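You operate a simulated robot arm through the tools that you are given. There is no shell and no other tool. Be economical: measure what you need, move in short steps, check, and stop when the job is done.

The job below is to be done with a simulated robot arm. You get a single attempt, and the scene is never put back.

JOB
Empty booth two's slag pan into the black bin.
Fine: the blue pan goes back into its drawer and the drawer is shut.

It is judged by the outcome, as a careful person would: the job done as asked, and still so three seconds after it is handed in. It fails if anything else is knocked over, pushed out of place, dropped, spilled or broken.

ROBOT AND FRAMES
A 6-joint arm with a two-finger gripper on a trunk, on a base that drives. Base frame: it is fixed to the floor where the robot stands at the start and does not move with it; the origin is under the middle of the robot, x ahead of it, y to its left, z up. Units: mm, degrees, N and s.
With the tool pointing down near the work surface it reaches from about 300 to 740 mm from the robot's upright axis, wherever it stands. Its first joint turns from -166.0 to 166.0 degrees. Places, roughly: black bin [-1100, -1200, 200]; booth two slag drawer [600, -100, 700]; brown pan [2500, 1000, 750]. Payload 1.57 kg.
The TCP is the grasp point between the finger pads, 21 mm short of the fingertips. In the tool frame z runs along the fingers and y along their closing line. Largest opening 70 mm; the body of the gripper starts 50 mm behind the TCP.
Orientation is that of the tool frame in the base frame, as [roll, pitch, yaw] about the fixed x, y, z axes, in that order (R = Rz(yaw) Ry(pitch) Rx(roll)). With the fingers straight down and closing along the base's y, the tool's x points along the base's -x, its y along +y and its z along -z.

CONTROLS
- The arm moves only by the tool move_arm. Its argument "deltas" is text: rows parted by semicolons, each of 7 numbers parted by spaces: the turn, a rotation vector about the tool's x, y, z in degrees, then the shift along the tool's x, y, z in cm, then the gripper command, from -1 (fully open) to 1 (shut), values between in proportion. In form: wx wy wz x y z hand; .... A call has 1 to 8 rows; each row is the pose to reach, as a shift and turn from the pose commanded when the call began, along the tool's axes at that moment. Rows are played at 5 a second. More than 50 mm and 8.6 degrees between two rows, or a gripper value outside its range, and nothing of the call is played. Where a pose cannot be reached the arm comes as near as it can. A force on the tool above 50 N (or 10 N above the force at the start of the call, whichever is more), or a blocked arm, ends the call early, and 0.2 s more pass. The fingers move at their own pace and stop on an object; they squeeze with about 30 N. The grip force told is the motor's: it shows also when the fingers shut on nothing. Time passes only in rows, and 0.2 s behind the last, so rows that repeat a pose let the fingers close. It gives the time, the measured TCP pose, the force on the tool (base axes), the opening and the grip force at its end, in the units of the frame above (readings bear some noise), with the torque about the TCP (base axes, N m) and any sound that the robot's microphone picked up.
- Cameras (640 x 400 px; columns grow to the right, rows downward): "scene" is now at [6.1, 128.8, 1472.3]; the picture's right is [-0.26, -0.97, 0.00], its down [-0.76, 0.20, -0.62] and it looks along [0.60, -0.16, -0.79] (base axes); focal length 249 px, centre (320, 200). "wrist" rides on the gripper at [79, 4, -81] in the tool frame; the picture's right is [-0.05, 1.00, 0.00], its down [-0.67, -0.03, -0.75] and it looks along [-0.74, -0.04, 0.67] (tool axes); focal length 256 px, centre (320, 200). There is no depth. A picture from a camera that has moved, and an enlarged one, comes with that camera's place and axes in the base frame and with its lens. The place of the scene camera against the robot may be out by one fixed shift of up to 12 mm in any direction.
- snapshot(camera): a new picture of that camera. The clock stands still meanwhile.
- base_move(legs): drives the robot by 1 to 6 legs, each [ahead, left, turn to the left] in mm, mm and degrees, along the robot's own axes; the way and the turn of a leg run together, so that a leg with both is an arc; at most 1500 mm and 180 degrees a leg. The arm and the cameras ride along, it lands a little off, and it stops where it bumps. It gives what a move gives.
- turn_head(pan, tilt): turns the head with the scene camera to pan (to the left, within 155 degrees either way) and tilt (down, from -29 to 69), counted from straight ahead of the robot. It gives what a move gives.
- enlarge(camera, box): a new picture of the part [left, top, right, bottom] of that camera's present view, enlarged. The clock stands still meanwhile.
- job_done(): hands the job in; it is judged then, once.

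Work in short steps. Places have to be worked out from the pictures, the camera data and where the tool is seen: move nearer, look again, correct. Check each grasp and each placing, and mend what went wrong. You have 120 turns and 78 pictures in all, those below and enlarged ones among them. Open the gripper and draw the arm clear of the work before you hand the job in, unless the task says otherwise; then end with one line.

The tools are called after "Request:" by a JSON object that holds its "op" and its "data". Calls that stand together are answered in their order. move_arm: Moves the arm, as the interface text tells. Its arguments: {"type":"object","properties":{"deltas":{"type":"string"}},"required":["deltas"]} The other tools are called the same way: base_move (legs) drives the base; turn_head (pan, tilt) turns the head that bears the scene camera; snapshot (camera) takes a picture; enlarge (camera, box) takes an enlarged picture of a part of a camera's view; job_done () hands the job in.

At the start:

```text
t: 0.0
tcp_pos: [495.1, 23.3, 1019.6]
tool_rot: [179.9, -0.1, 180.0]
force: [-0.5, 0.4, 0.0]
moment: [-0.01, 0.01, 0.01]
opening: 70.0
finger_force: 0.1
robot x, y, heading: [-1.0, 1.5, -0.2]
head pan, tilt: [-15.1, 51.7]
```

scene: 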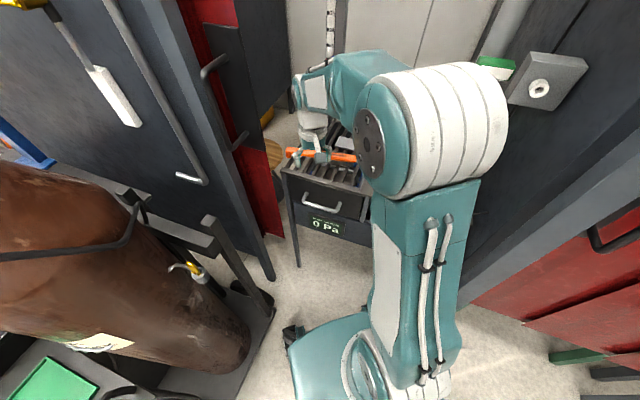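
wrist: 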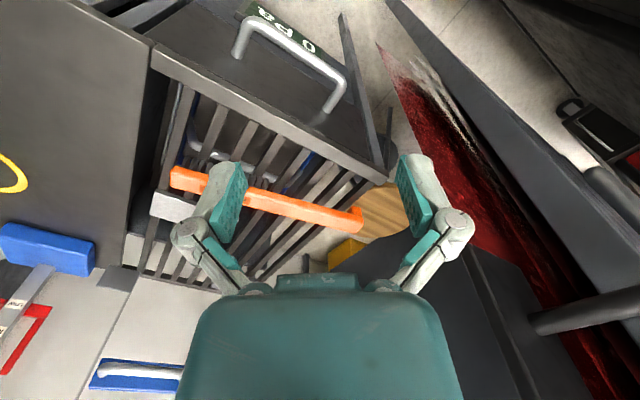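

The pictures show a slatted table with a handled drawer front and a "0 Pa" display below it. I enlarge both views to understand the drawer and its surroundings.

Request:
{"op": "enlarge", "data": {"camera": "scene", "box": [220, 60, 420, 280]}}

Request:
{"op": "enlarge", "data": {"camera": "wrist", "box": [100, 0, 460, 280]}}

```text
1.82 times, centred on (320, 170) of scene
camera zoom: at [6.1, 128.8, 1472.3], right [-0.26, -0.97, 0.0], down [-0.76, 0.2, -0.62], along [0.6, -0.16, -0.79], focal length 452 px, centre (320, 254)
```

zoom: 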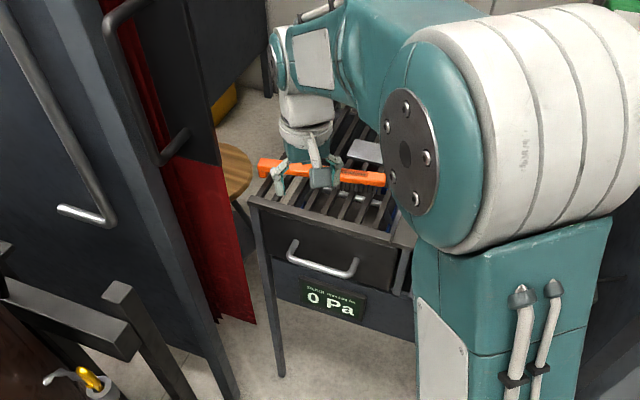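

```text
1.43 times, centred on (280, 140) of wrist
camera zoom: at [415.6, 27.0, 1101.8], right [0.05, 1.0, 0.0], down [0.67, -0.03, 0.74], along [0.74, -0.04, -0.67], focal length 366 px, centre (377, 286)
```

zoom: 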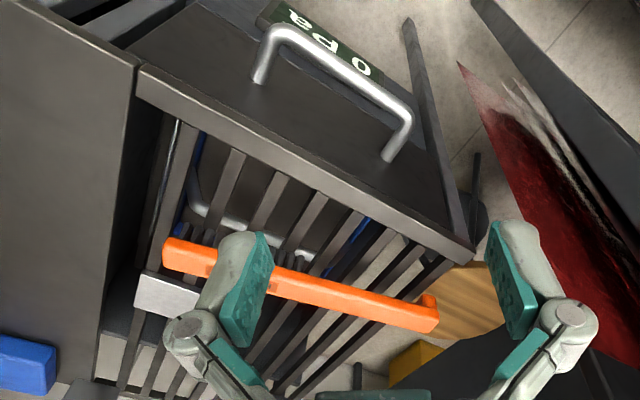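

By triangulation the handle runs from about [571,45,730] to [496,-68,730], so the drawer opens along roughly (-0.83, 0.55). Next I turn the head to see the room, the floor and the bin.

Request:
{"op": "turn_head", "data": {"pan": -130, "tilt": 35}}

Request:
{"op": "snapshot", "data": {"camera": "scene"}}

Request:
{"op": "turn_head", "data": {"pan": 150, "tilt": 35}}

Request:
{"op": "snapshot", "data": {"camera": "scene"}}

Request:
{"op": "turn_head", "data": {"pan": 60, "tilt": 45}}

Request:
{"op": "snapshot", "data": {"camera": "scene"}}

Request:
{"op": "turn_head", "data": {"pan": -70, "tilt": 45}}

Request:
{"op": "snapshot", "data": {"camera": "scene"}}

```text
t: 1.9
tcp_pos: [496.1, 24.1, 1018.8]
tool_rot: [-180.0, -0.1, 180.0]
force: [0.0, -0.2, 0.5]
moment: [-0.01, -0.02, -0.02]
opening: 70.1
finger_force: 0.1
robot x, y, heading: [-0.9, -2.7, -0.2]
head pan, tilt: [-130.0, 35.0]
```

```text
73 pictures are left
camera scene: at [-123.2, 81.0, 1496.5], right [-0.77, 0.64, 0.0], down [0.37, 0.44, -0.82], along [-0.53, -0.63, -0.57], focal length 249 px, centre (320, 200)
```

scene: 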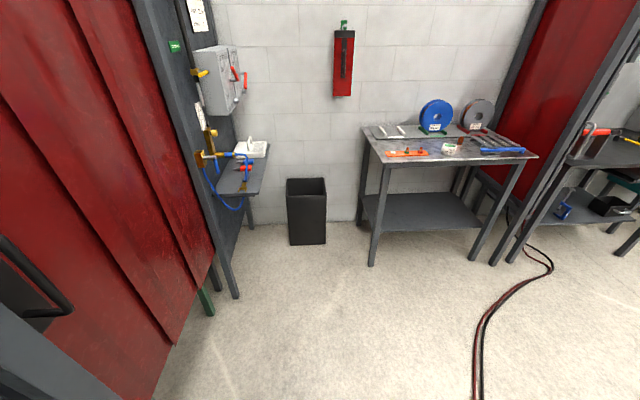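

```text
t: 5.8
tcp_pos: [495.5, 23.1, 1019.3]
tool_rot: [-180.0, -0.1, 180.0]
force: [-0.1, 0.0, 0.6]
moment: [0.0, -0.02, 0.02]
opening: 69.9
finger_force: 0.1
robot x, y, heading: [-1.9, 1.3, 0.1]
head pan, tilt: [150.0, 35.0]
```

```text
72 pictures are left
camera scene: at [-142.9, 192.6, 1496.4], right [0.5, 0.87, 0.0], down [0.5, -0.29, -0.82], along [-0.71, 0.41, -0.57], focal length 249 px, centre (320, 200)
```

scene: 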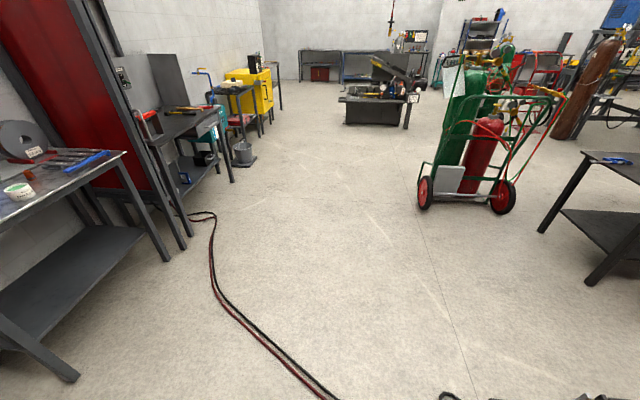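

```text
t: 7.5
tcp_pos: [496.4, 23.2, 1019.9]
tool_rot: [-179.8, 0.0, 180.0]
force: [0.0, 0.8, 0.1]
moment: [0.0, 0.02, -0.02]
opening: 70.0
finger_force: 0.1
robot x, y, heading: [2.8, 0.9, 0.1]
head pan, tilt: [60.0, 45.0]
```

```text
71 pictures are left
camera scene: at [-26.0, 219.0, 1481.5], right [0.87, -0.5, 0.0], down [-0.35, -0.61, -0.71], along [0.35, 0.61, -0.71], focal length 249 px, centre (320, 200)
```

scene: 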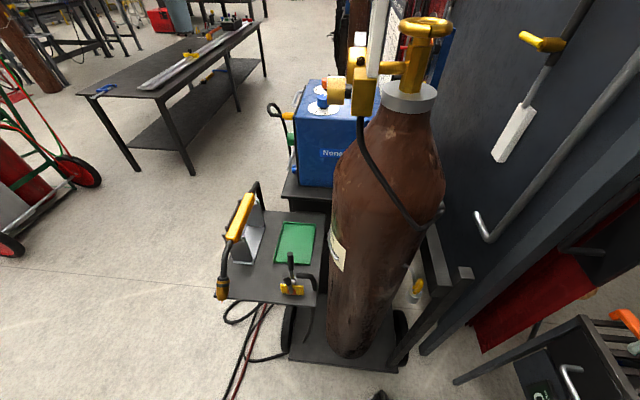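

```text
t: 9.6
tcp_pos: [494.6, 25.0, 1018.9]
tool_rot: [-180.0, -0.2, -179.9]
force: [-0.5, 0.3, -0.3]
moment: [0.03, 0.01, 0.0]
opening: 69.9
finger_force: 0.0
robot x, y, heading: [3.1, 4.0, -0.2]
head pan, tilt: [-70.0, 45.0]
```

```text
70 pictures are left
camera scene: at [-38.8, 72.1, 1481.6], right [-0.94, -0.34, 0.0], down [-0.24, 0.66, -0.71], along [0.24, -0.66, -0.71], focal length 249 px, centre (320, 200)
```

scene: 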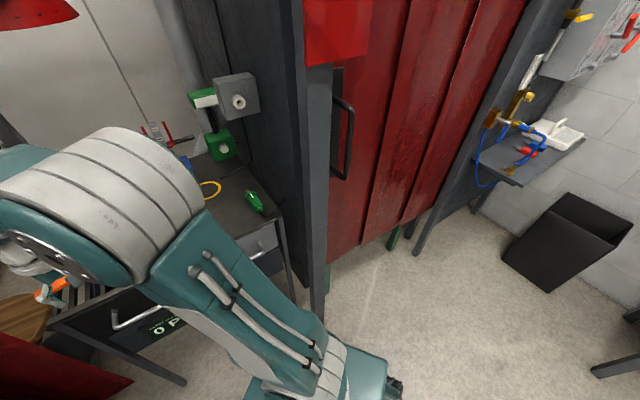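

The slatted table top is near z 875 with the handle about 145 mm below it, so I'll approach the handle with a tilted tool. First I back the robot off along the drawer's pull axis and turn it to face the drawer.

Request:
{"op": "base_move", "data": {"legs": [[-150, 135, 0], [0, 0, -33.5]]}}

Request:
{"op": "turn_head", "data": {"pan": 10, "tilt": 50}}

Request:
{"op": "snapshot", "data": {"camera": "scene"}}

Request:
{"op": "snapshot", "data": {"camera": "wrist"}}

```text
t: 12.8
tcp_pos: [277.8, -114.8, 1018.2]
tool_rot: [-180.0, -0.1, 147.0]
force: [0.5, 1.4, 0.7]
moment: [0.05, -0.03, 0.01]
opening: 70.0
finger_force: 0.1
robot x, y, heading: [-150.8, 135.0, -33.2]
head pan, tilt: [-70.0, 45.0]
```

```text
t: 14.3
tcp_pos: [278.0, -116.1, 1018.6]
tool_rot: [-179.9, -0.1, 147.0]
force: [-0.6, 0.0, 0.2]
moment: [0.02, -0.03, 0.0]
opening: 70.2
finger_force: 0.0
robot x, y, heading: [-151.0, 136.5, -32.9]
head pan, tilt: [10.0, 50.0]
```

```text
69 pictures are left
camera scene: at [-52.1, 259.6, 1474.6], right [-0.39, -0.92, 0.0], down [-0.71, 0.3, -0.64], along [0.59, -0.25, -0.77], focal length 249 px, centre (320, 200)
```

scene: 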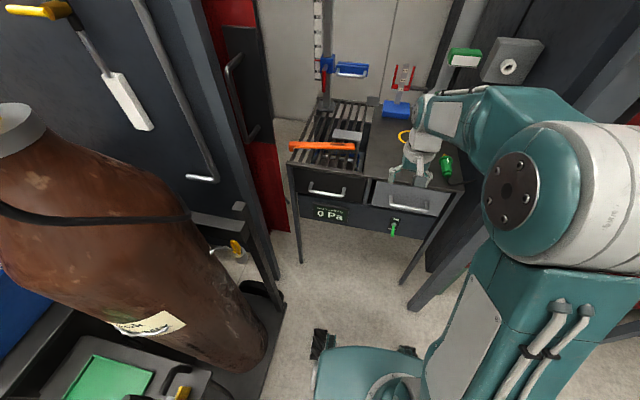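

```text
68 pictures are left
camera wrist: at [213.2, -69.5, 1102.0], right [0.59, 0.81, 0.0], down [0.54, -0.39, 0.74], along [0.6, -0.44, -0.67], focal length 256 px, centre (320, 200)
```

wrist: 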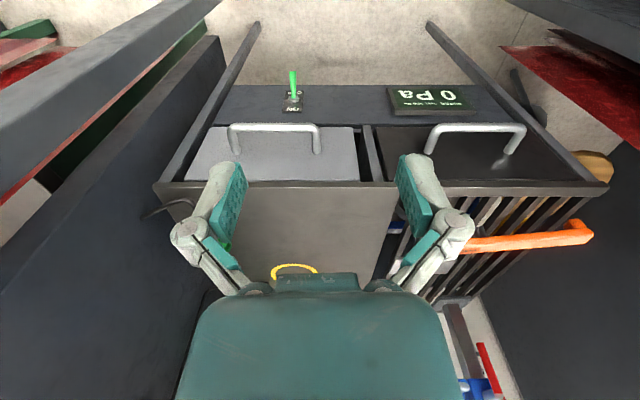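

There is a green lever with a label and a second, grey drawer. I enlarge to read the labels before touching anything.

Request:
{"op": "enlarge", "data": {"camera": "scene", "box": [280, 90, 460, 250]}}

Request:
{"op": "enlarge", "data": {"camera": "wrist", "box": [260, 60, 500, 140]}}

```text
2.50 times, centred on (370, 170) of scene
camera zoom: at [-52.1, 259.6, 1474.6], right [-0.39, -0.92, 0.0], down [-0.71, 0.3, -0.64], along [0.59, -0.25, -0.77], focal length 622 px, centre (195, 275)
```

zoom: 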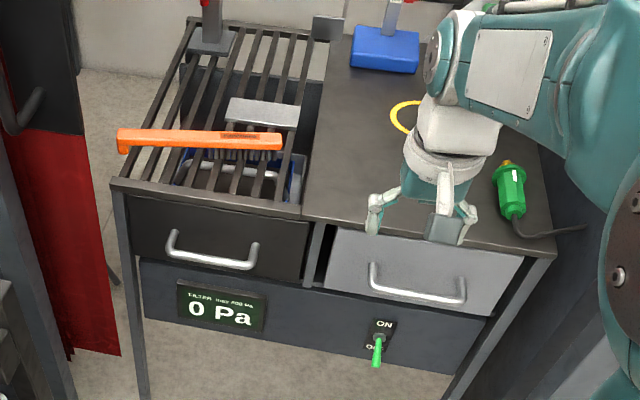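

```text
2.67 times, centred on (380, 100) of wrist
camera zoom: at [213.2, -69.5, 1102.0], right [0.59, 0.81, 0.0], down [0.54, -0.39, 0.74], along [0.6, -0.44, -0.67], focal length 683 px, centre (160, 467)
```

zoom: 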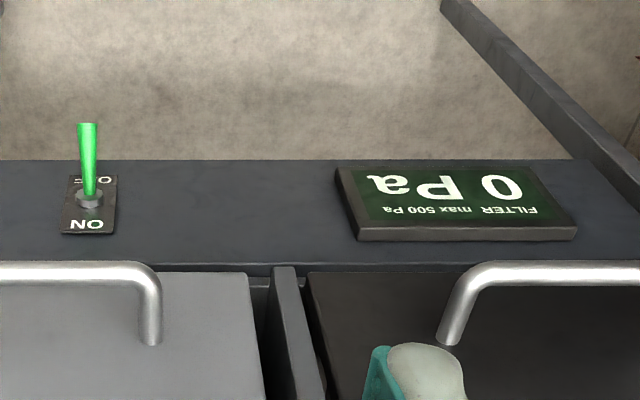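

The black drawer under the slats holds the blue pan, and the extraction fan is off with the filter at 0 Pa, so nothing there needs touching. I yaw the gripper 90° so that its fingers can close vertically on the handle bar.

Request:
{"op": "move_arm", "data": {"deltas": "0 0 8 0 0 0 -1;0 0 16 0 0 0 -1;0 0 24 0 0 0 -1;0 0 32 0 0 0 -1;0 0 40 0 0 0 -1;0 0 48 0 0 0 -1;0 0 56 0 0 0 -1;0 0 64 0 0 0 -1"}}

Request:
{"op": "move_arm", "data": {"deltas": "0 0 8 0 0 0 -1;0 0 16 0 0 0 -1;0 0 24 0 0 0 -1;0 0 26 0 0 0 -1"}}

Request:
{"op": "move_arm", "data": {"deltas": "-7.5 0 0 0 0 0 -1;-15 0 0 0 0 0 -1;-22.5 0 0 0 0 0 -1;-30 0 0 0 0 0 -1;-37.5 0 0 0 0 0 -1;-45 0 0 0 0 0 -1"}}

```text
t: 16.1
tcp_pos: [278.1, -115.5, 1019.2]
tool_rot: [-179.9, 0.0, 82.8]
force: [-0.5, 0.3, 0.2]
moment: [0.01, 0.01, -0.02]
opening: 70.1
finger_force: 0.1
robot x, y, heading: [-147.8, 135.6, -32.9]
head pan, tilt: [10.0, 50.0]
```

```text
t: 17.1
tcp_pos: [278.4, -116.1, 1019.8]
tool_rot: [179.9, 0.2, 56.8]
force: [0.2, 0.3, -0.6]
moment: [0.0, -0.01, 0.02]
opening: 70.0
finger_force: 0.1
robot x, y, heading: [-148.9, 139.8, -33.0]
head pan, tilt: [10.0, 50.0]
```

```text
t: 18.5
tcp_pos: [276.5, -116.8, 1018.8]
tool_rot: [136.9, 0.4, 56.5]
force: [-0.4, 0.3, 0.1]
moment: [0.0, 0.03, 0.03]
opening: 70.0
finger_force: 0.0
robot x, y, heading: [-150.7, 135.0, -32.8]
head pan, tilt: [10.0, 50.0]
```

The tool now points about 45° forward and down. I move to a pre-grasp point about 100 mm from the handle, then look.

Request:
{"op": "move_arm", "data": {"deltas": "0 0 0 2.85 -1.05 2.5 -1;0 0 0 5.7 -2.1 5 -1;0 0 0 8.5 -3.2 7.5 -1;0 0 0 11.4 -4.25 10 -1;0 0 0 14.2 -5.3 12.5 -1;0 0 0 17 -6.4 15 -1;0 0 0 20 -7.4 17.5 -1;0 0 0 22.7 -8.5 20 -1"}}

Request:
{"op": "snapshot", "data": {"camera": "wrist"}}

Request:
{"op": "enlarge", "data": {"camera": "scene", "box": [260, 100, 420, 240]}}

```text
t: 20.3
tcp_pos: [545.8, 4.7, 876.5]
tool_rot: [138.7, 0.6, 57.7]
force: [-0.1, 0.3, 0.3]
moment: [0.01, 0.02, 0.01]
opening: 69.9
finger_force: 0.0
out of reach, approached as far as the arm can: row 1, 2, 3, 4, 5, 6, 7, 8
robot x, y, heading: [-150.3, 136.2, -32.9]
head pan, tilt: [10.0, 50.0]
```

```text
65 pictures are left
camera wrist: at [545.2, 99.1, 940.6], right [0.61, -0.44, 0.66], down [-0.79, -0.28, 0.54], along [-0.05, -0.85, -0.52], focal length 256 px, centre (320, 200)
```

wrist: 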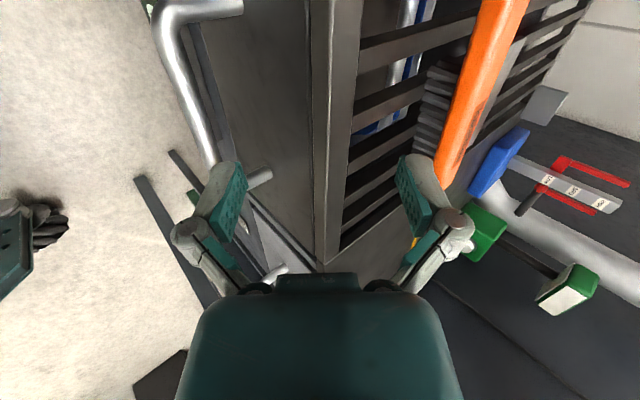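

```text
2.86 times, centred on (340, 170) of scene
camera zoom: at [-49.7, 262.1, 1474.2], right [-0.39, -0.92, 0.0], down [-0.71, 0.3, -0.64], along [0.59, -0.25, -0.77], focal length 710 px, centre (263, 286)
```

zoom: 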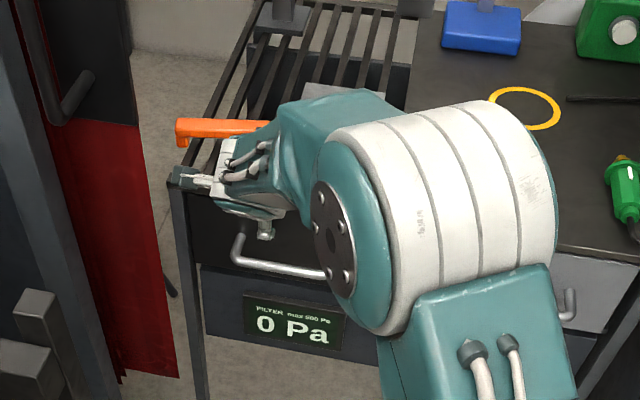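

The arm stopped short because that tilted pose with this wrist roll was out of reach. The gripper is above the table edge, so I withdraw it along the tool axis, back and up.

Request:
{"op": "move_arm", "data": {"deltas": "0 0 0 0 0 -4 -1;0 0 0 0 0 -8 -1;0 0 0 0 0 -12 -1;0 0 0 0 0 -16 -1"}}

```text
t: 21.3
tcp_pos: [450.0, 61.7, 996.0]
tool_rot: [138.9, 0.7, 57.7]
force: [-0.2, 0.2, -1.4]
moment: [0.0, 0.03, -0.01]
opening: 70.1
finger_force: 0.1
robot x, y, heading: [-149.7, 133.6, -33.0]
head pan, tilt: [10.0, 50.0]
```

The shifts are counted from the pose actually reached. I test going straight down here to learn what limits the arm.

Request:
{"op": "move_arm", "data": {"deltas": "0 0 0 0 -2.63 3.0 -1;0 0 0 0 -5.26 6.0 -1;0 0 0 0 -7.9 9.0 -1"}}

```text
t: 22.1
tcp_pos: [482.2, 42.4, 918.1]
tool_rot: [141.2, 0.9, 58.3]
force: [0.4, 0.9, -0.4]
moment: [-0.02, 0.02, -0.01]
opening: 70.0
finger_force: 0.1
out of reach, approached as far as the arm can: row 1, 2, 3
robot x, y, heading: [-147.9, 134.7, -33.2]
head pan, tilt: [10.0, 50.0]
```

The forward tilt is what limits the arm, and 30° should still clear the table edge. I reduce the tilt to 30°, pull slightly back and look at the handle.

Request:
{"op": "move_arm", "data": {"deltas": "5 0 0 0 -0.5 -1 -1;9 0 0 -1 -1.0 -2 -1;9 0 0 -2 -1.5 -3 -1;9 0 0 -2 -1.5 -3 -1"}}

Request:
{"op": "snapshot", "data": {"camera": "wrist"}}

Request:
{"op": "enlarge", "data": {"camera": "scene", "box": [260, 100, 420, 240]}}

```text
t: 23.1
tcp_pos: [446.1, 43.3, 933.5]
tool_rot: [147.9, 0.5, 57.8]
force: [-0.1, 0.6, 0.7]
moment: [0.0, 0.0, -0.01]
opening: 70.0
finger_force: 0.1
robot x, y, heading: [-152.7, 135.2, -32.8]
head pan, tilt: [10.0, 50.0]
```

```text
63 pictures are left
camera wrist: at [455.9, 130.9, 1005.6], right [0.69, -0.49, 0.53], down [-0.71, -0.33, 0.62], along [-0.13, -0.81, -0.58], focal length 256 px, centre (320, 200)
```

wrist: 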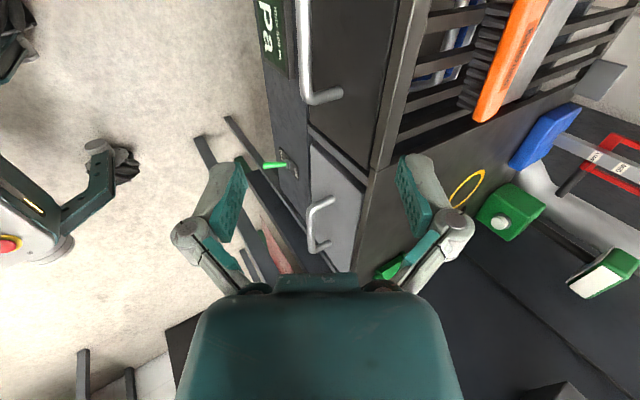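

```text
2.86 times, centred on (340, 170) of scene
camera zoom: at [-51.4, 260.6, 1474.4], right [-0.39, -0.92, 0.0], down [-0.71, 0.3, -0.64], along [0.59, -0.25, -0.77], focal length 710 px, centre (263, 286)
```

zoom: 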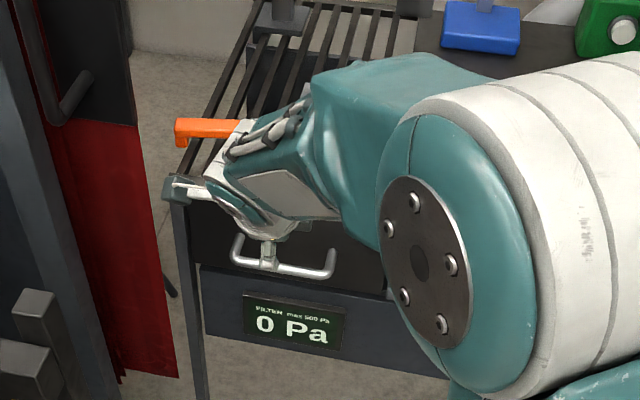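

I put the handle bar near [533,-12,727], standing about 49 mm off the drawer front. I narrow the fingers to about 40 mm and go to a point 60 mm short of the bar.

Request:
{"op": "move_arm", "data": {"deltas": "0 0 0 0 -0.5 4.2 -0.14;0 0 0 0 -1.1 8.4 -0.14;0 0 0 0 -1.6 12.6 -0.14;0 0 0 0 -2.2 16.9 -0.14;0 0 0 0 -2.2 16.9 -0.14"}}

Request:
{"op": "snapshot", "data": {"camera": "wrist"}}

Request:
{"op": "enlarge", "data": {"camera": "scene", "box": [260, 130, 380, 240]}}

```text
t: 24.3
tcp_pos: [505.3, 2.3, 779.9]
tool_rot: [147.7, 0.7, 57.7]
force: [-0.3, 0.8, 0.2]
moment: [-0.01, 0.0, -0.01]
opening: 39.6
finger_force: 0.0
robot x, y, heading: [-148.1, 132.9, -33.0]
head pan, tilt: [10.0, 50.0]
```

```text
61 pictures are left
camera wrist: at [515.3, 91.3, 851.4], right [0.69, -0.49, 0.53], down [-0.71, -0.33, 0.62], along [-0.13, -0.81, -0.58], focal length 256 px, centre (320, 200)
```

wrist: 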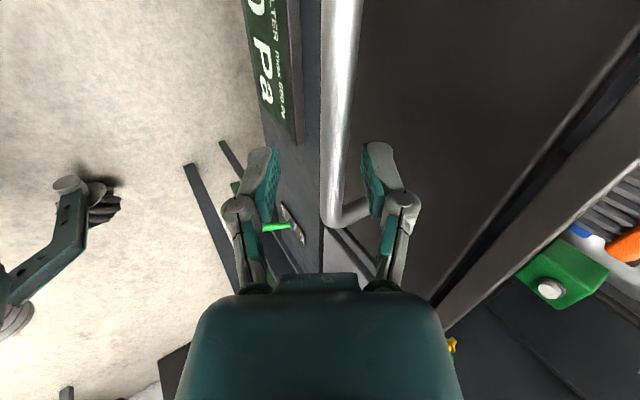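

```text
3.64 times, centred on (320, 185) of scene
camera zoom: at [-50.7, 260.6, 1474.4], right [-0.39, -0.92, 0.0], down [-0.71, 0.3, -0.64], along [0.59, -0.25, -0.77], focal length 904 px, centre (320, 254)
```

zoom: 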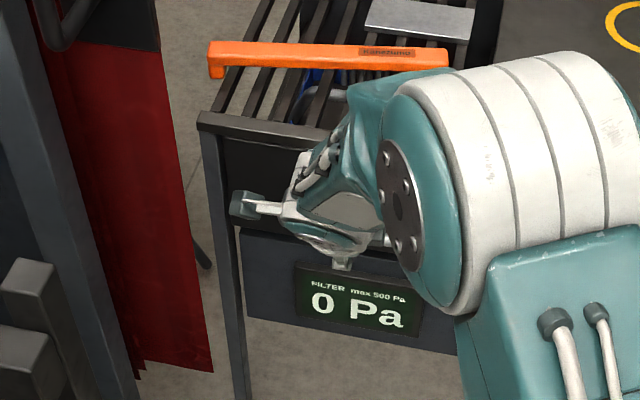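

Triangulating from the last two wrist views puts the bar about 28 mm ahead of the TCP and 7 mm off-centre. I advance, centre on the bar and close.

Request:
{"op": "move_arm", "data": {"deltas": "0 0 0 0 0.7 0 -0.14;0 0 0 0 0.7 1.2 -0.14;0 0 0 0 0.7 2.3 -0.14;0 0 0 0 0.7 2.3 0.3;0 0 0 0 0.7 2.3 1;0 0 0 0 0.7 2.3 1"}}

Request:
{"op": "snapshot", "data": {"camera": "wrist"}}

```text
t: 25.7
tcp_pos: [523.3, -7.0, 763.3]
tool_rot: [147.8, 0.5, 57.7]
force: [0.3, -1.3, 2.1]
moment: [0.31, -0.25, -0.4]
opening: 13.4
finger_force: 32.0
robot x, y, heading: [-151.7, 134.5, -32.9]
head pan, tilt: [10.0, 50.0]
```

```text
59 pictures are left
camera wrist: at [532.0, 80.8, 834.8], right [0.69, -0.49, 0.53], down [-0.71, -0.33, 0.62], along [-0.13, -0.81, -0.58], focal length 256 px, centre (320, 200)
```

wrist: 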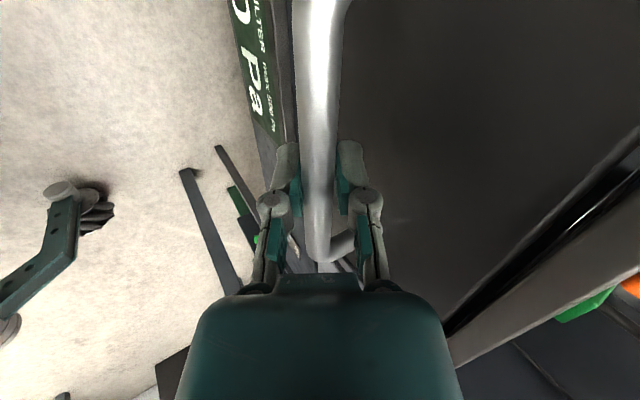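

The bar is gripped (opening 13.4 mm, 32 N). I pull the drawer out 12 cm horizontally along its axis.

Request:
{"op": "move_arm", "data": {"deltas": "0 0 0 0 -1.27 -0.8 1;0 0 0 0 -2.54 -1.6 1;0 0 0 0 -3.8 -2.4 1;0 0 0 0 -5.07 -3.2 1;0 0 0 0 -6.34 -4.0 1;0 0 0 0 -7.6 -4.8 1;0 0 0 0 -8.87 -5.6 1;0 0 0 0 -10.14 -6.4 1"}}

Request:
{"op": "snapshot", "data": {"camera": "scene"}}

```text
t: 27.5
tcp_pos: [466.9, 41.7, 798.8]
tool_rot: [150.4, 0.7, 58.5]
force: [1.0, 0.4, 0.1]
moment: [-0.01, 0.0, 0.01]
opening: 0.0
finger_force: 28.3
out of reach, approached as far as the arm can: row 2, 3, 4, 5, 6, 7, 8
robot x, y, heading: [-157.3, 133.8, -33.2]
head pan, tilt: [10.0, 50.0]
```

```text
58 pictures are left
camera scene: at [-50.7, 261.3, 1474.3], right [-0.39, -0.92, 0.0], down [-0.71, 0.3, -0.64], along [0.59, -0.25, -0.77], focal length 249 px, centre (320, 200)
```

scene: 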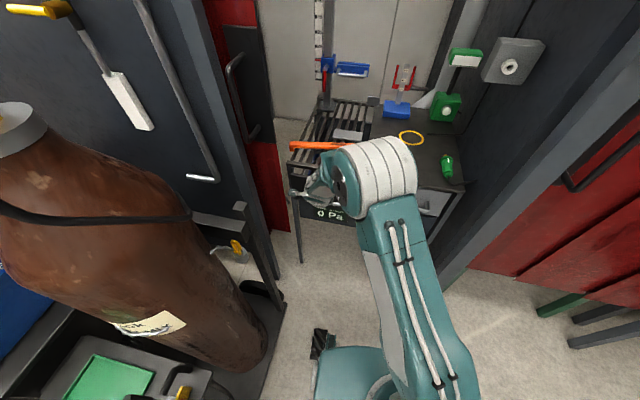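

The arm ran out of reach while folding in and slipped off the bar. It is at its near limit with the tool tilted, so I'll pull the first part by driving the base backward. I shift the base a little right first, to stay clear of the floor cable, and check the surroundings.

Request:
{"op": "base_move", "data": {"legs": [[0, -70, 0]]}}

Request:
{"op": "move_arm", "data": {"deltas": "0 0 0 2.3 0 0 -0.14;0 0 0 4.6 0 0 -0.14;0 0 0 7 0 0 -0.14;0 0 0 7 0 0 -0.14"}}

Request:
{"op": "snapshot", "data": {"camera": "wrist"}}

Request:
{"op": "turn_head", "data": {"pan": 150, "tilt": 60}}

Request:
{"op": "snapshot", "data": {"camera": "scene"}}

```text
t: 28.5
tcp_pos: [437.9, -1.8, 792.9]
tool_rot: [150.7, 1.6, 58.5]
force: [0.7, 1.3, -0.7]
moment: [-0.13, 0.03, -0.07]
opening: 0.1
finger_force: 28.0
robot x, y, heading: [-183.0, 79.1, -33.2]
head pan, tilt: [10.0, 50.0]
```

```text
t: 29.5
tcp_pos: [460.1, 35.6, 799.1]
tool_rot: [150.5, 0.1, 58.4]
force: [0.2, -0.3, -0.1]
moment: [0.03, -0.03, -0.03]
opening: 40.1
finger_force: 0.0
robot x, y, heading: [-188.1, 78.3, -33.1]
head pan, tilt: [10.0, 50.0]
```

```text
57 pictures are left
camera wrist: at [471.8, 122.0, 873.2], right [0.71, -0.5, 0.49], down [-0.69, -0.36, 0.63], along [-0.14, -0.79, -0.6], focal length 256 px, centre (320, 200)
```

wrist: 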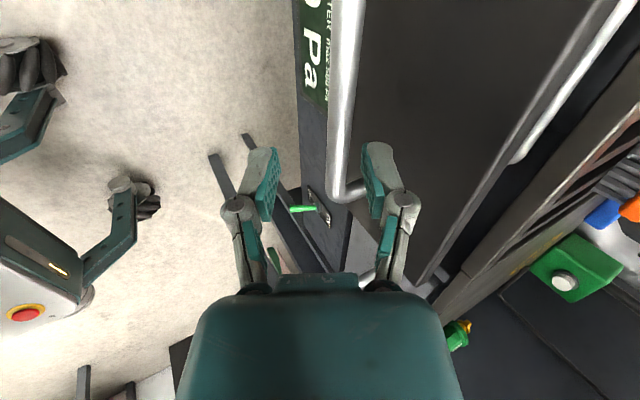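

```text
t: 31.8
tcp_pos: [465.9, 44.3, 796.5]
tool_rot: [150.4, 0.5, 58.4]
force: [0.5, 0.5, 0.2]
moment: [0.01, -0.03, 0.03]
opening: 40.0
finger_force: 0.1
robot x, y, heading: [-184.9, 82.6, -33.1]
head pan, tilt: [150.0, 60.0]
```

```text
56 pictures are left
camera scene: at [-186.6, 296.9, 1461.9], right [0.89, 0.45, 0.0], down [0.39, -0.77, -0.5], along [-0.23, 0.45, -0.87], focal length 249 px, centre (320, 200)
```

scene: 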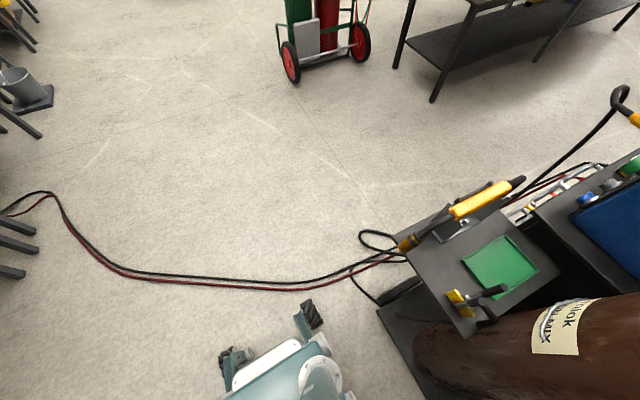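

The drawer is already open about 40 mm and the floor cable is well clear of the robot's rear. The bar is about 53 mm ahead of the TCP and 14 mm off-centre, so I advance and grip it again.

Request:
{"op": "move_arm", "data": {"deltas": "0 0 0 0 1.4 0.5 -0.14;0 0 0 0 1.4 2.5 -0.14;0 0 0 0 1.4 4.7 -0.14;0 0 0 0 1.4 4.7 -0.14;0 0 0 0 1.4 4.7 1;0 0 0 0 1.4 4.7 1"}}

Request:
{"op": "snapshot", "data": {"camera": "wrist"}}

```text
t: 33.2
tcp_pos: [496.4, 26.8, 764.7]
tool_rot: [150.5, 0.6, 58.3]
force: [-0.2, -0.5, 6.0]
moment: [0.23, -0.15, -0.49]
opening: 13.9
finger_force: 32.0
robot x, y, heading: [-185.8, 81.7, -33.1]
head pan, tilt: [150.0, 60.0]
```

```text
55 pictures are left
camera wrist: at [506.8, 113.5, 838.0], right [0.71, -0.5, 0.49], down [-0.69, -0.35, 0.64], along [-0.14, -0.79, -0.59], focal length 256 px, centre (320, 200)
```

wrist: 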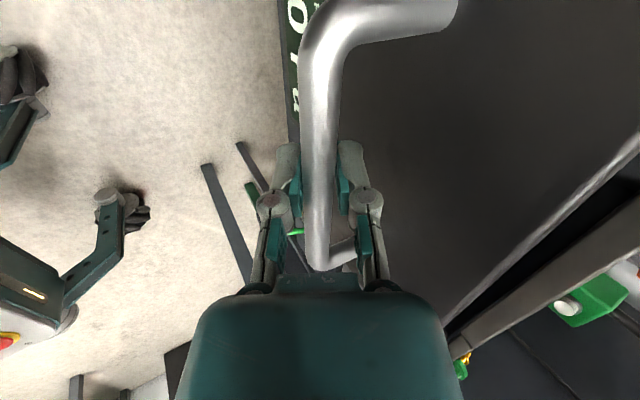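

Gripped again (13.9 mm). Now I drive the base straight back 110 mm with the arm held still to slide the drawer open.

Request:
{"op": "base_move", "data": {"legs": [[-110, 0, 0]]}}

Request:
{"op": "turn_head", "data": {"pan": 12, "tilt": 48}}

Request:
{"op": "enlarge", "data": {"camera": "scene", "box": [220, 80, 440, 280]}}

```text
t: 34.4
tcp_pos: [402.0, 89.5, 762.9]
tool_rot: [150.5, 0.3, 58.5]
force: [16.8, 24.4, 1.5]
moment: [0.36, -0.25, -0.35]
opening: 13.9
finger_force: 31.9
robot x, y, heading: [-280.8, 143.5, -33.4]
head pan, tilt: [150.0, 60.0]
```

```text
t: 36.6
tcp_pos: [400.5, 86.9, 764.0]
tool_rot: [150.5, 0.0, 58.4]
force: [13.9, 20.6, -20.3]
moment: [0.32, -0.24, -0.4]
opening: 13.4
finger_force: 32.5
robot x, y, heading: [-282.4, 142.6, -32.9]
head pan, tilt: [12.0, 48.0]
```

```text
2.00 times, centred on (330, 180) of scene
camera zoom: at [-172.4, 274.3, 1476.2], right [-0.36, -0.93, 0.01], down [-0.7, 0.27, -0.67], along [0.62, -0.24, -0.75], focal length 497 px, centre (300, 240)
```

zoom: 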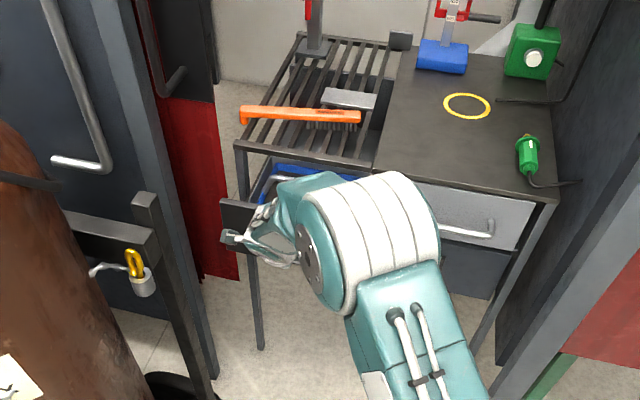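

The drawer is now out about 150 mm. I release the bar, back off, and look at the pan.

Request:
{"op": "move_arm", "data": {"deltas": "0 0 0 0 0 0 0;0 0 0 0 0 0 -0.14;0 0 0 0 0 -3 -0.14;0 0 0 0 0 -6 -0.14;0 0 0 0 0 -10 -0.14;0 0 0 0 0 -14 -0.14"}}

Request:
{"op": "move_arm", "data": {"deltas": "-6 0 0 0 0 0 -1;-12 0 0 0 0 0 -1;-18 0 0 0 0 0 -1;-24 0 0 0 0 0 -1;-30 0 0 0 0 0 -1"}}

Request:
{"op": "snapshot", "data": {"camera": "wrist"}}

Request:
{"op": "snapshot", "data": {"camera": "scene"}}

```text
t: 38.0
tcp_pos: [339.3, 123.1, 887.1]
tool_rot: [150.5, 0.2, 58.5]
force: [0.0, -0.6, 0.0]
moment: [0.01, 0.0, 0.02]
opening: 39.8
finger_force: 0.1
robot x, y, heading: [-276.7, 142.3, -33.2]
head pan, tilt: [12.0, 48.0]
```

```text
t: 39.2
tcp_pos: [348.8, 118.9, 897.1]
tool_rot: [145.1, 0.3, 58.5]
force: [-0.2, 0.5, -0.1]
moment: [-0.02, -0.02, -0.02]
opening: 69.8
finger_force: 0.0
out of reach, approached as far as the arm can: row 1, 2, 3, 4, 5
robot x, y, heading: [-278.4, 141.7, -33.0]
head pan, tilt: [12.0, 48.0]
```

```text
53 pictures are left
camera wrist: at [353.3, 209.1, 967.3], right [0.67, -0.47, 0.57], down [-0.73, -0.33, 0.59], along [-0.09, -0.82, -0.57], focal length 256 px, centre (320, 200)
```

wrist: 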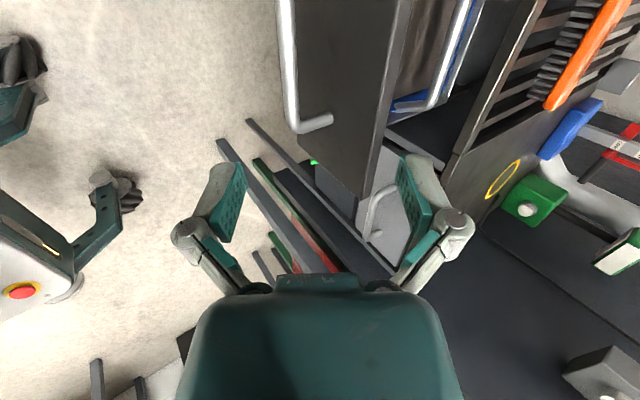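

```text
52 pictures are left
camera scene: at [-177.2, 270.5, 1477.0], right [-0.36, -0.93, 0.0], down [-0.69, 0.27, -0.67], along [0.62, -0.24, -0.74], focal length 249 px, centre (320, 200)
```

scene: 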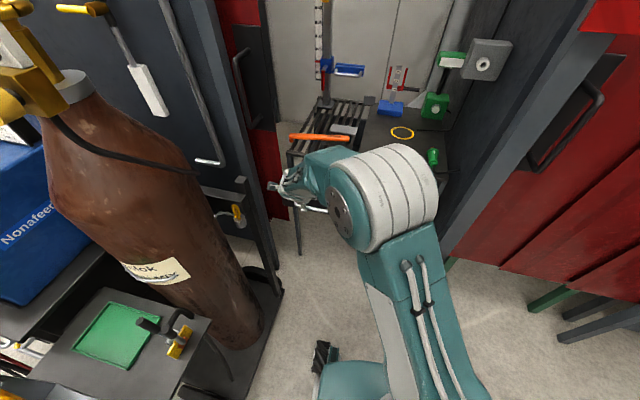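

I turned the tilt the wrong way. I now bring the tool to vertical over the drawer and view the pan and its handle from above.

Request:
{"op": "move_arm", "data": {"deltas": "6 0 0 1 -1 0 -1;12 0 0 2 -2 -1 -1;18 0 0 3 -3 -2 -1;24 0 0 4 -4 -3 -1;30 0 0 5 -5 -5 -1;35 0 0 6 -6 -7 -1;35 0 0 6 -6 -7 -1"}}

Request:
{"op": "snapshot", "data": {"camera": "wrist"}}

```text
t: 40.8
tcp_pos: [302.7, 218.2, 921.7]
tool_rot: [-179.9, 0.2, 58.6]
force: [0.5, 0.3, -0.2]
moment: [0.02, 0.01, 0.0]
opening: 70.1
finger_force: 0.1
robot x, y, heading: [-279.5, 142.4, -33.2]
head pan, tilt: [12.0, 48.0]
```

```text
51 pictures are left
camera wrist: at [347.9, 282.3, 1003.4], right [0.82, -0.57, 0.0], down [-0.37, -0.55, 0.75], along [-0.42, -0.62, -0.66], focal length 256 px, centre (320, 200)
```

wrist: 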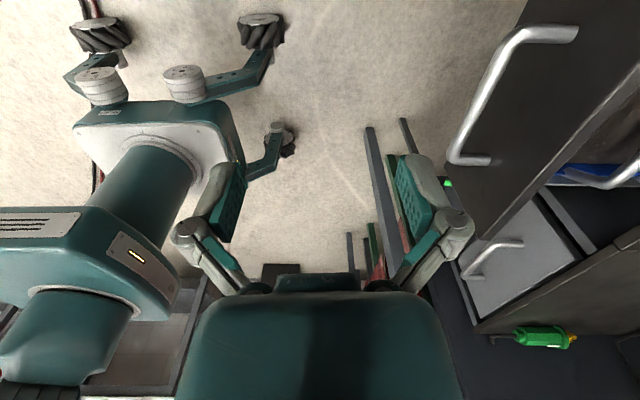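

The drawer lies to the right of this view, so I move toward it and up.

Request:
{"op": "move_arm", "data": {"deltas": "0 0 0 0 3 -2 -1;0 0 0 0 6 -4 -1;0 0 0 0 9 -6 -1;0 0 0 0 12 -8 -1;0 0 0 0 15 -8 -1;0 0 0 0 18 -8 -1;0 0 0 0 18 -8 -1"}}

Request:
{"op": "snapshot", "data": {"camera": "wrist"}}

```text
t: 42.4
tcp_pos: [439.6, 123.7, 996.5]
tool_rot: [-179.8, 0.1, 58.6]
force: [0.4, -1.5, 0.0]
moment: [0.0, 0.0, 0.0]
opening: 70.1
finger_force: 0.0
out of reach, approached as far as the arm can: row 6, 7
robot x, y, heading: [-279.9, 137.2, -33.3]
head pan, tilt: [12.0, 48.0]
```

```text
50 pictures are left
camera wrist: at [484.9, 188.3, 1077.7], right [0.82, -0.57, 0.0], down [-0.37, -0.55, 0.75], along [-0.42, -0.62, -0.66], focal length 256 px, centre (320, 200)
```

wrist: 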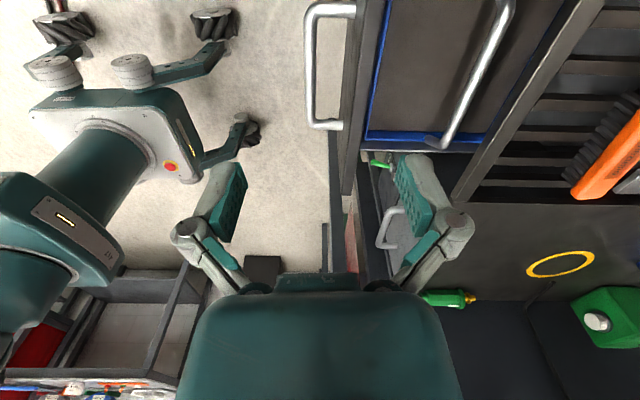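

The pan has a bail handle bridging it side to side. The drawer front is now clear of the table edge, so I can grip the drawer handle with the tool straight down. I move above the bar (about [403,85,759]) and check.

Request:
{"op": "move_arm", "data": {"deltas": "0 0 0 -2 -0.5 3 -0.14;0 0 0 -4 -1 6 -0.14;0 0 0 -5.3 -1 9 -0.14;0 0 0 -5.3 -1 12 -0.14;0 0 0 -5.3 -1 15 -0.14;0 0 0 -5.3 -1 18 -0.14;0 0 0 -5.3 -1 18 -0.14"}}

Request:
{"op": "snapshot", "data": {"camera": "wrist"}}

```text
t: 44.0
tcp_pos: [404.4, 83.8, 814.3]
tool_rot: [-179.9, 0.2, 58.6]
force: [-0.7, -0.9, -0.2]
moment: [0.01, 0.0, -0.01]
opening: 39.9
finger_force: 0.0
robot x, y, heading: [-279.7, 142.8, -33.3]
head pan, tilt: [12.0, 48.0]
```

```text
49 pictures are left
camera wrist: at [449.2, 148.6, 897.0], right [0.82, -0.57, 0.0], down [-0.38, -0.55, 0.75], along [-0.42, -0.62, -0.66], focal length 256 px, centre (320, 200)
```

wrist: 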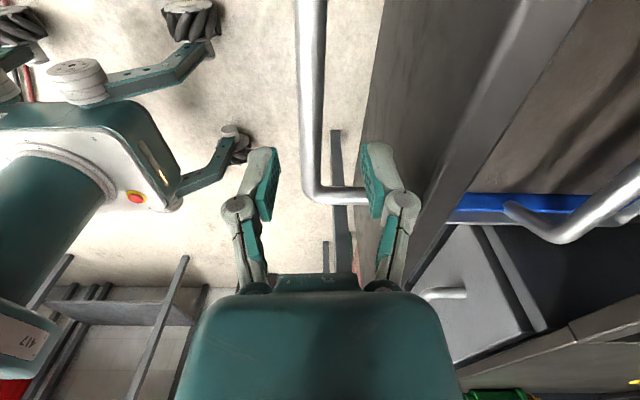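

The bar lies about 5 mm toward the robot from the TCP line and 55 mm below. I shift, descend and grip.

Request:
{"op": "move_arm", "data": {"deltas": "0 0 0 0 -0.5 1.5 -0.14;0 0 0 0 -0.5 3 -0.14;0 0 0 0 -0.5 4.5 -0.14;0 0 0 0 -0.5 5.3 -0.14;0 0 0 0 -0.5 5.3 1;0 0 0 0 -0.5 5.3 1"}}

```text
t: 45.4
tcp_pos: [400.5, 86.3, 762.8]
tool_rot: [-179.9, 0.1, 58.7]
force: [0.7, 0.5, 5.2]
moment: [0.13, -0.12, -0.53]
opening: 13.7
finger_force: 31.5
robot x, y, heading: [-278.9, 143.7, -33.3]
head pan, tilt: [12.0, 48.0]
```

Gripped. I pull the drawer out another 120 mm, with a slight lateral correction for its axis.

Request:
{"op": "move_arm", "data": {"deltas": "0 0 0 0.06 -1.5 0 1;0 0 0 0.13 -3 0 1;0 0 0 0.2 -4.5 0 1;0 0 0 0.26 -6 0 1;0 0 0 0.33 -7.5 0 1;0 0 0 0.4 -9 0 1;0 0 0 0.46 -10.5 0 1;0 0 0 0.5 -12 0 1"}}

Request:
{"op": "snapshot", "data": {"camera": "wrist"}}

Request:
{"op": "snapshot", "data": {"camera": "scene"}}

```text
t: 47.2
tcp_pos: [298.4, 151.4, 763.4]
tool_rot: [-179.9, 0.1, 58.6]
force: [17.1, 23.7, 5.1]
moment: [-0.06, 0.06, -0.49]
opening: 13.7
finger_force: 31.5
robot x, y, heading: [-279.4, 139.5, -33.3]
head pan, tilt: [12.0, 48.0]
```

```text
48 pictures are left
camera wrist: at [343.5, 217.3, 845.2], right [0.82, -0.57, 0.0], down [-0.38, -0.55, 0.75], along [-0.42, -0.62, -0.67], focal length 256 px, centre (320, 200)
```

wrist: 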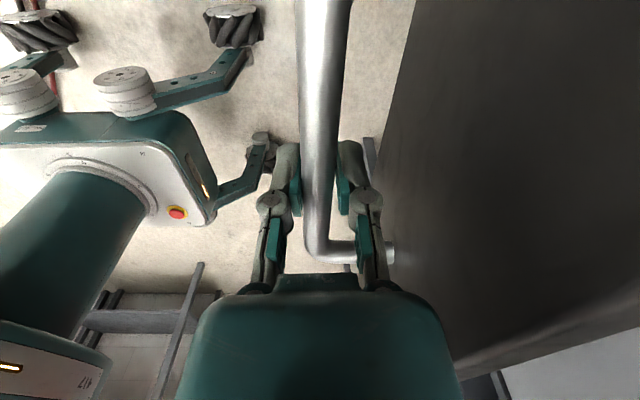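

```text
47 pictures are left
camera scene: at [-174.4, 274.7, 1476.4], right [-0.36, -0.93, 0.01], down [-0.7, 0.27, -0.67], along [0.62, -0.24, -0.74], focal length 249 px, centre (320, 200)
```

scene: 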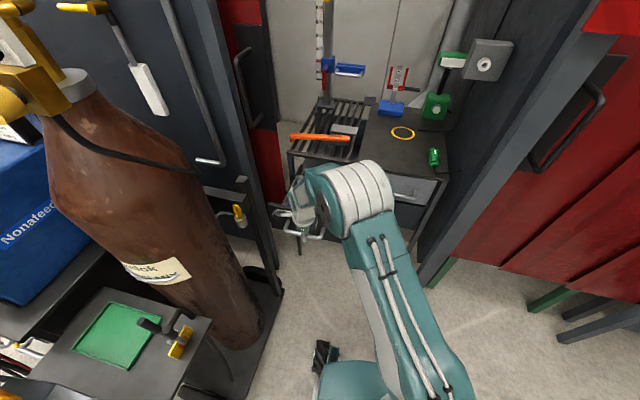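

The drawer is now out about 270 mm. I release the handle, rise, and look at the pan from above.

Request:
{"op": "move_arm", "data": {"deltas": "0 0 0 0 0 0 -0.14;0 0 0 0 0 0 -0.14;0 0 0 0 0 -5 -0.14;0 0 0 0 0 -10 -1;0 0 0 2 2 -15 -1;0 0 0 4 4 -19 -1;0 0 0 6 7 -23 -1;0 0 0 8 10 -25 -1"}}

Request:
{"op": "snapshot", "data": {"camera": "wrist"}}

Request:
{"op": "enlarge", "data": {"camera": "scene", "box": [240, 90, 440, 260]}}

```text
refused: row 5 steps farther than a row can; nothing moved
```

```text
46 pictures are left
camera wrist: at [343.5, 217.3, 845.2], right [0.82, -0.57, 0.0], down [-0.38, -0.55, 0.75], along [-0.42, -0.62, -0.67], focal length 256 px, centre (320, 200)
```

wrist: 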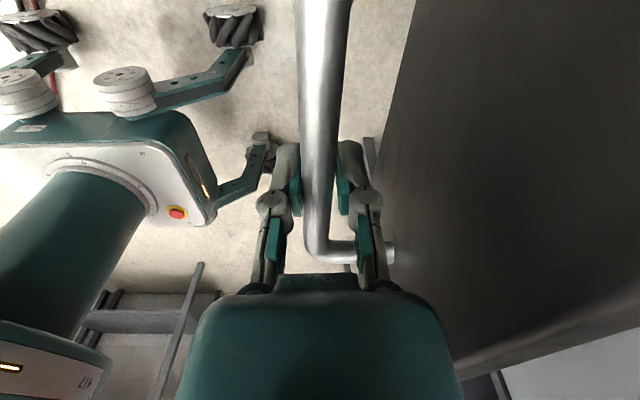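

```text
2.35 times, centred on (340, 175) of scene
camera zoom: at [-174.4, 274.7, 1476.4], right [-0.36, -0.93, 0.01], down [-0.7, 0.27, -0.67], along [0.62, -0.24, -0.74], focal length 585 px, centre (273, 259)
```

zoom: 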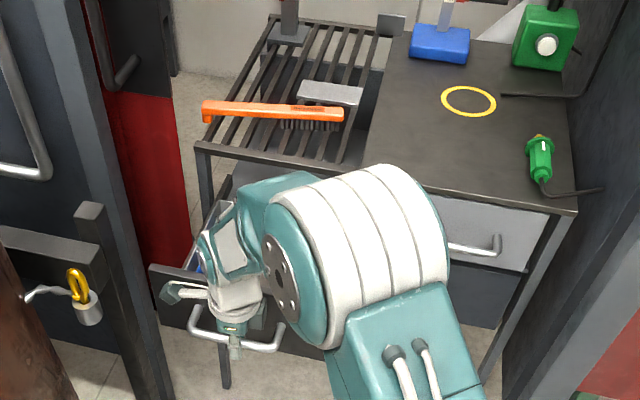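

One row stepped too far, so I repeat with smaller steps.

Request:
{"op": "move_arm", "data": {"deltas": "0 0 0 0 0 0 -0.14;0 0 0 0 0 0 -0.14;0 0 0 0 0 -4.5 -0.14;0 0 0 0 0 -9 -1;0 0 0 2 2 -12.5 -1;0 0 0 4 4 -16 -1;0 0 0 6 6 -19.5 -1;0 0 0 8 8 -23 -1"}}

Request:
{"op": "snapshot", "data": {"camera": "wrist"}}

```text
t: 49.0
tcp_pos: [410.5, 177.6, 985.9]
tool_rot: [-179.9, 0.3, 58.5]
force: [-0.4, 0.4, -0.2]
moment: [0.01, 0.0, 0.02]
opening: 69.9
finger_force: 0.0
robot x, y, heading: [-275.8, 142.8, -33.2]
head pan, tilt: [12.0, 48.0]
```

```text
44 pictures are left
camera wrist: at [455.4, 242.5, 1068.6], right [0.82, -0.57, 0.0], down [-0.37, -0.55, 0.75], along [-0.42, -0.62, -0.66], focal length 256 px, centre (320, 200)
```

wrist: 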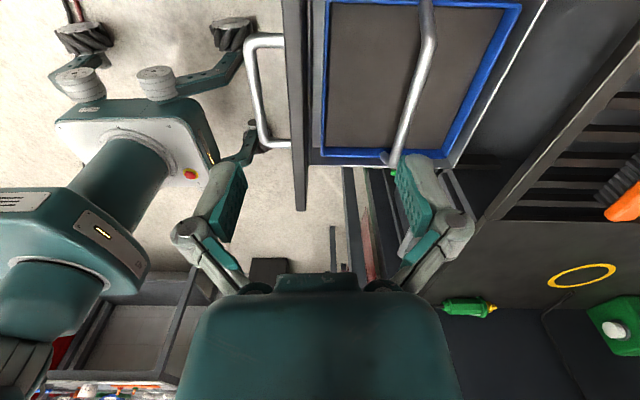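

The whole pan is now out from under the slats. The bail bar is near [456,48,769], which is at the edge of reach, so I drive the base forward 130 mm and recheck.

Request:
{"op": "base_move", "data": {"legs": [[130, 0, 0]]}}

```text
t: 50.3
tcp_pos: [519.2, 106.5, 986.2]
tool_rot: [-179.9, 0.2, 58.6]
force: [0.3, 0.1, -0.4]
moment: [0.02, 0.0, -0.01]
opening: 70.0
finger_force: 0.1
robot x, y, heading: [-170.9, 72.4, -33.2]
head pan, tilt: [12.0, 48.0]
```

Now I move above the bail bar at moderate height and look.

Request:
{"op": "move_arm", "data": {"deltas": "0 0 0 -2 -0.8 2 -0.4;0 0 0 -4 -1.5 4 -0.4;0 0 0 -6 -2.3 7 -0.4;0 0 0 -8 -2.3 10 -0.4;0 0 0 -8 -2.3 11 -0.4"}}

Request:
{"op": "snapshot", "data": {"camera": "wrist"}}

Request:
{"op": "enlarge", "data": {"camera": "scene", "box": [200, 100, 420, 260]}}

```text
t: 51.5
tcp_pos: [457.7, 49.3, 876.8]
tool_rot: [180.0, 0.2, 58.6]
force: [-0.2, -0.3, 0.8]
moment: [0.05, 0.02, -0.04]
opening: 49.0
finger_force: 0.1
robot x, y, heading: [-170.7, 70.4, -32.9]
head pan, tilt: [12.0, 48.0]
```

```text
43 pictures are left
camera wrist: at [503.3, 113.9, 960.4], right [0.83, -0.56, 0.0], down [-0.38, -0.55, 0.75], along [-0.42, -0.62, -0.67], focal length 256 px, centre (320, 200)
```

wrist: 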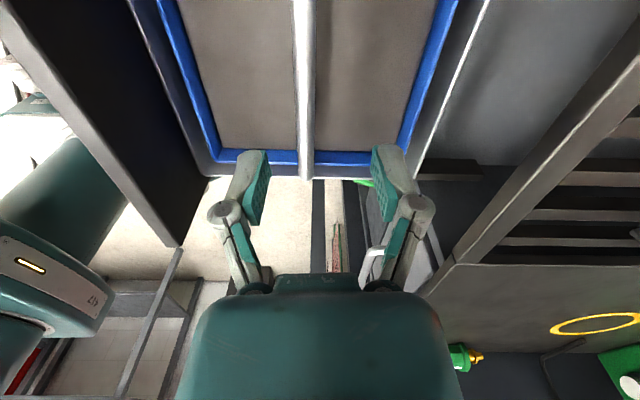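

```text
2.50 times, centred on (310, 180) of scene
camera zoom: at [-68.0, 199.1, 1477.1], right [-0.36, -0.93, 0.0], down [-0.69, 0.27, -0.67], along [0.62, -0.24, -0.74], focal length 622 px, centre (345, 250)
```

zoom: 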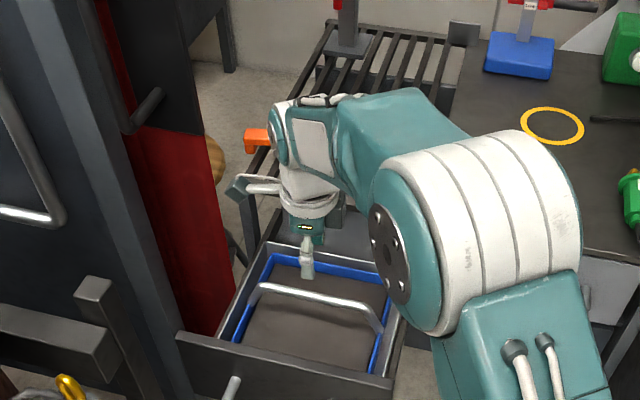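

The bail bar is about 11 mm toward the robot from the TCP line and roughly 100 mm below. I descend most of the way, straddling it, then check the height.

Request:
{"op": "move_arm", "data": {"deltas": "0 0 0 0 -1.1 2 -0.3;0 0 0 0 -1.1 4.5 -0.3;0 0 0 0 -1.1 7 -0.3;0 0 0 0 -1.1 8 -0.3;0 0 0 0 -1.1 8 -0.3"}}

Request:
{"op": "snapshot", "data": {"camera": "wrist"}}

Request:
{"op": "enlarge", "data": {"camera": "scene", "box": [240, 140, 360, 240]}}

```text
t: 52.7
tcp_pos: [447.6, 53.4, 798.5]
tool_rot: [-179.9, 0.2, 58.5]
force: [-0.4, -0.5, -1.0]
moment: [0.01, 0.01, 0.01]
opening: 45.6
finger_force: 0.0
robot x, y, heading: [-171.6, 67.8, -33.2]
head pan, tilt: [12.0, 48.0]
```

```text
41 pictures are left
camera wrist: at [492.5, 119.2, 881.1], right [0.82, -0.57, 0.0], down [-0.38, -0.55, 0.75], along [-0.42, -0.62, -0.67], focal length 256 px, centre (320, 200)
```

wrist: 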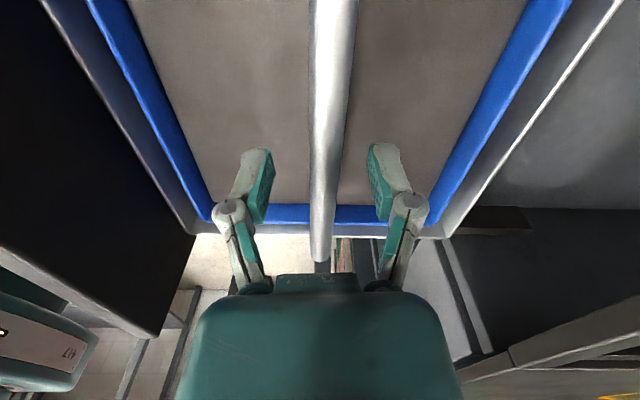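

```text
4.00 times, centred on (300, 190) of scene
camera zoom: at [-67.8, 199.3, 1477.0], right [-0.36, -0.93, 0.0], down [-0.69, 0.27, -0.67], along [0.62, -0.24, -0.74], focal length 995 px, centre (400, 240)
```

zoom: 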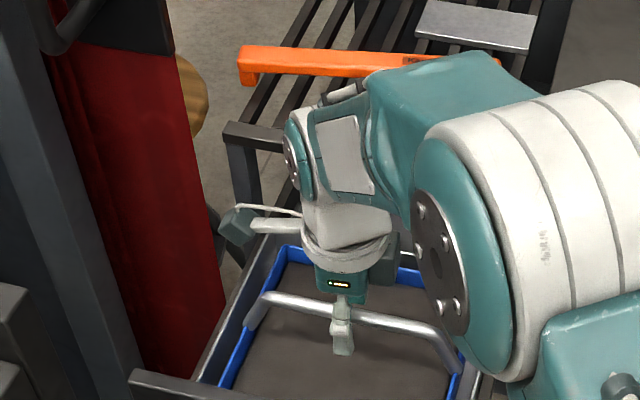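

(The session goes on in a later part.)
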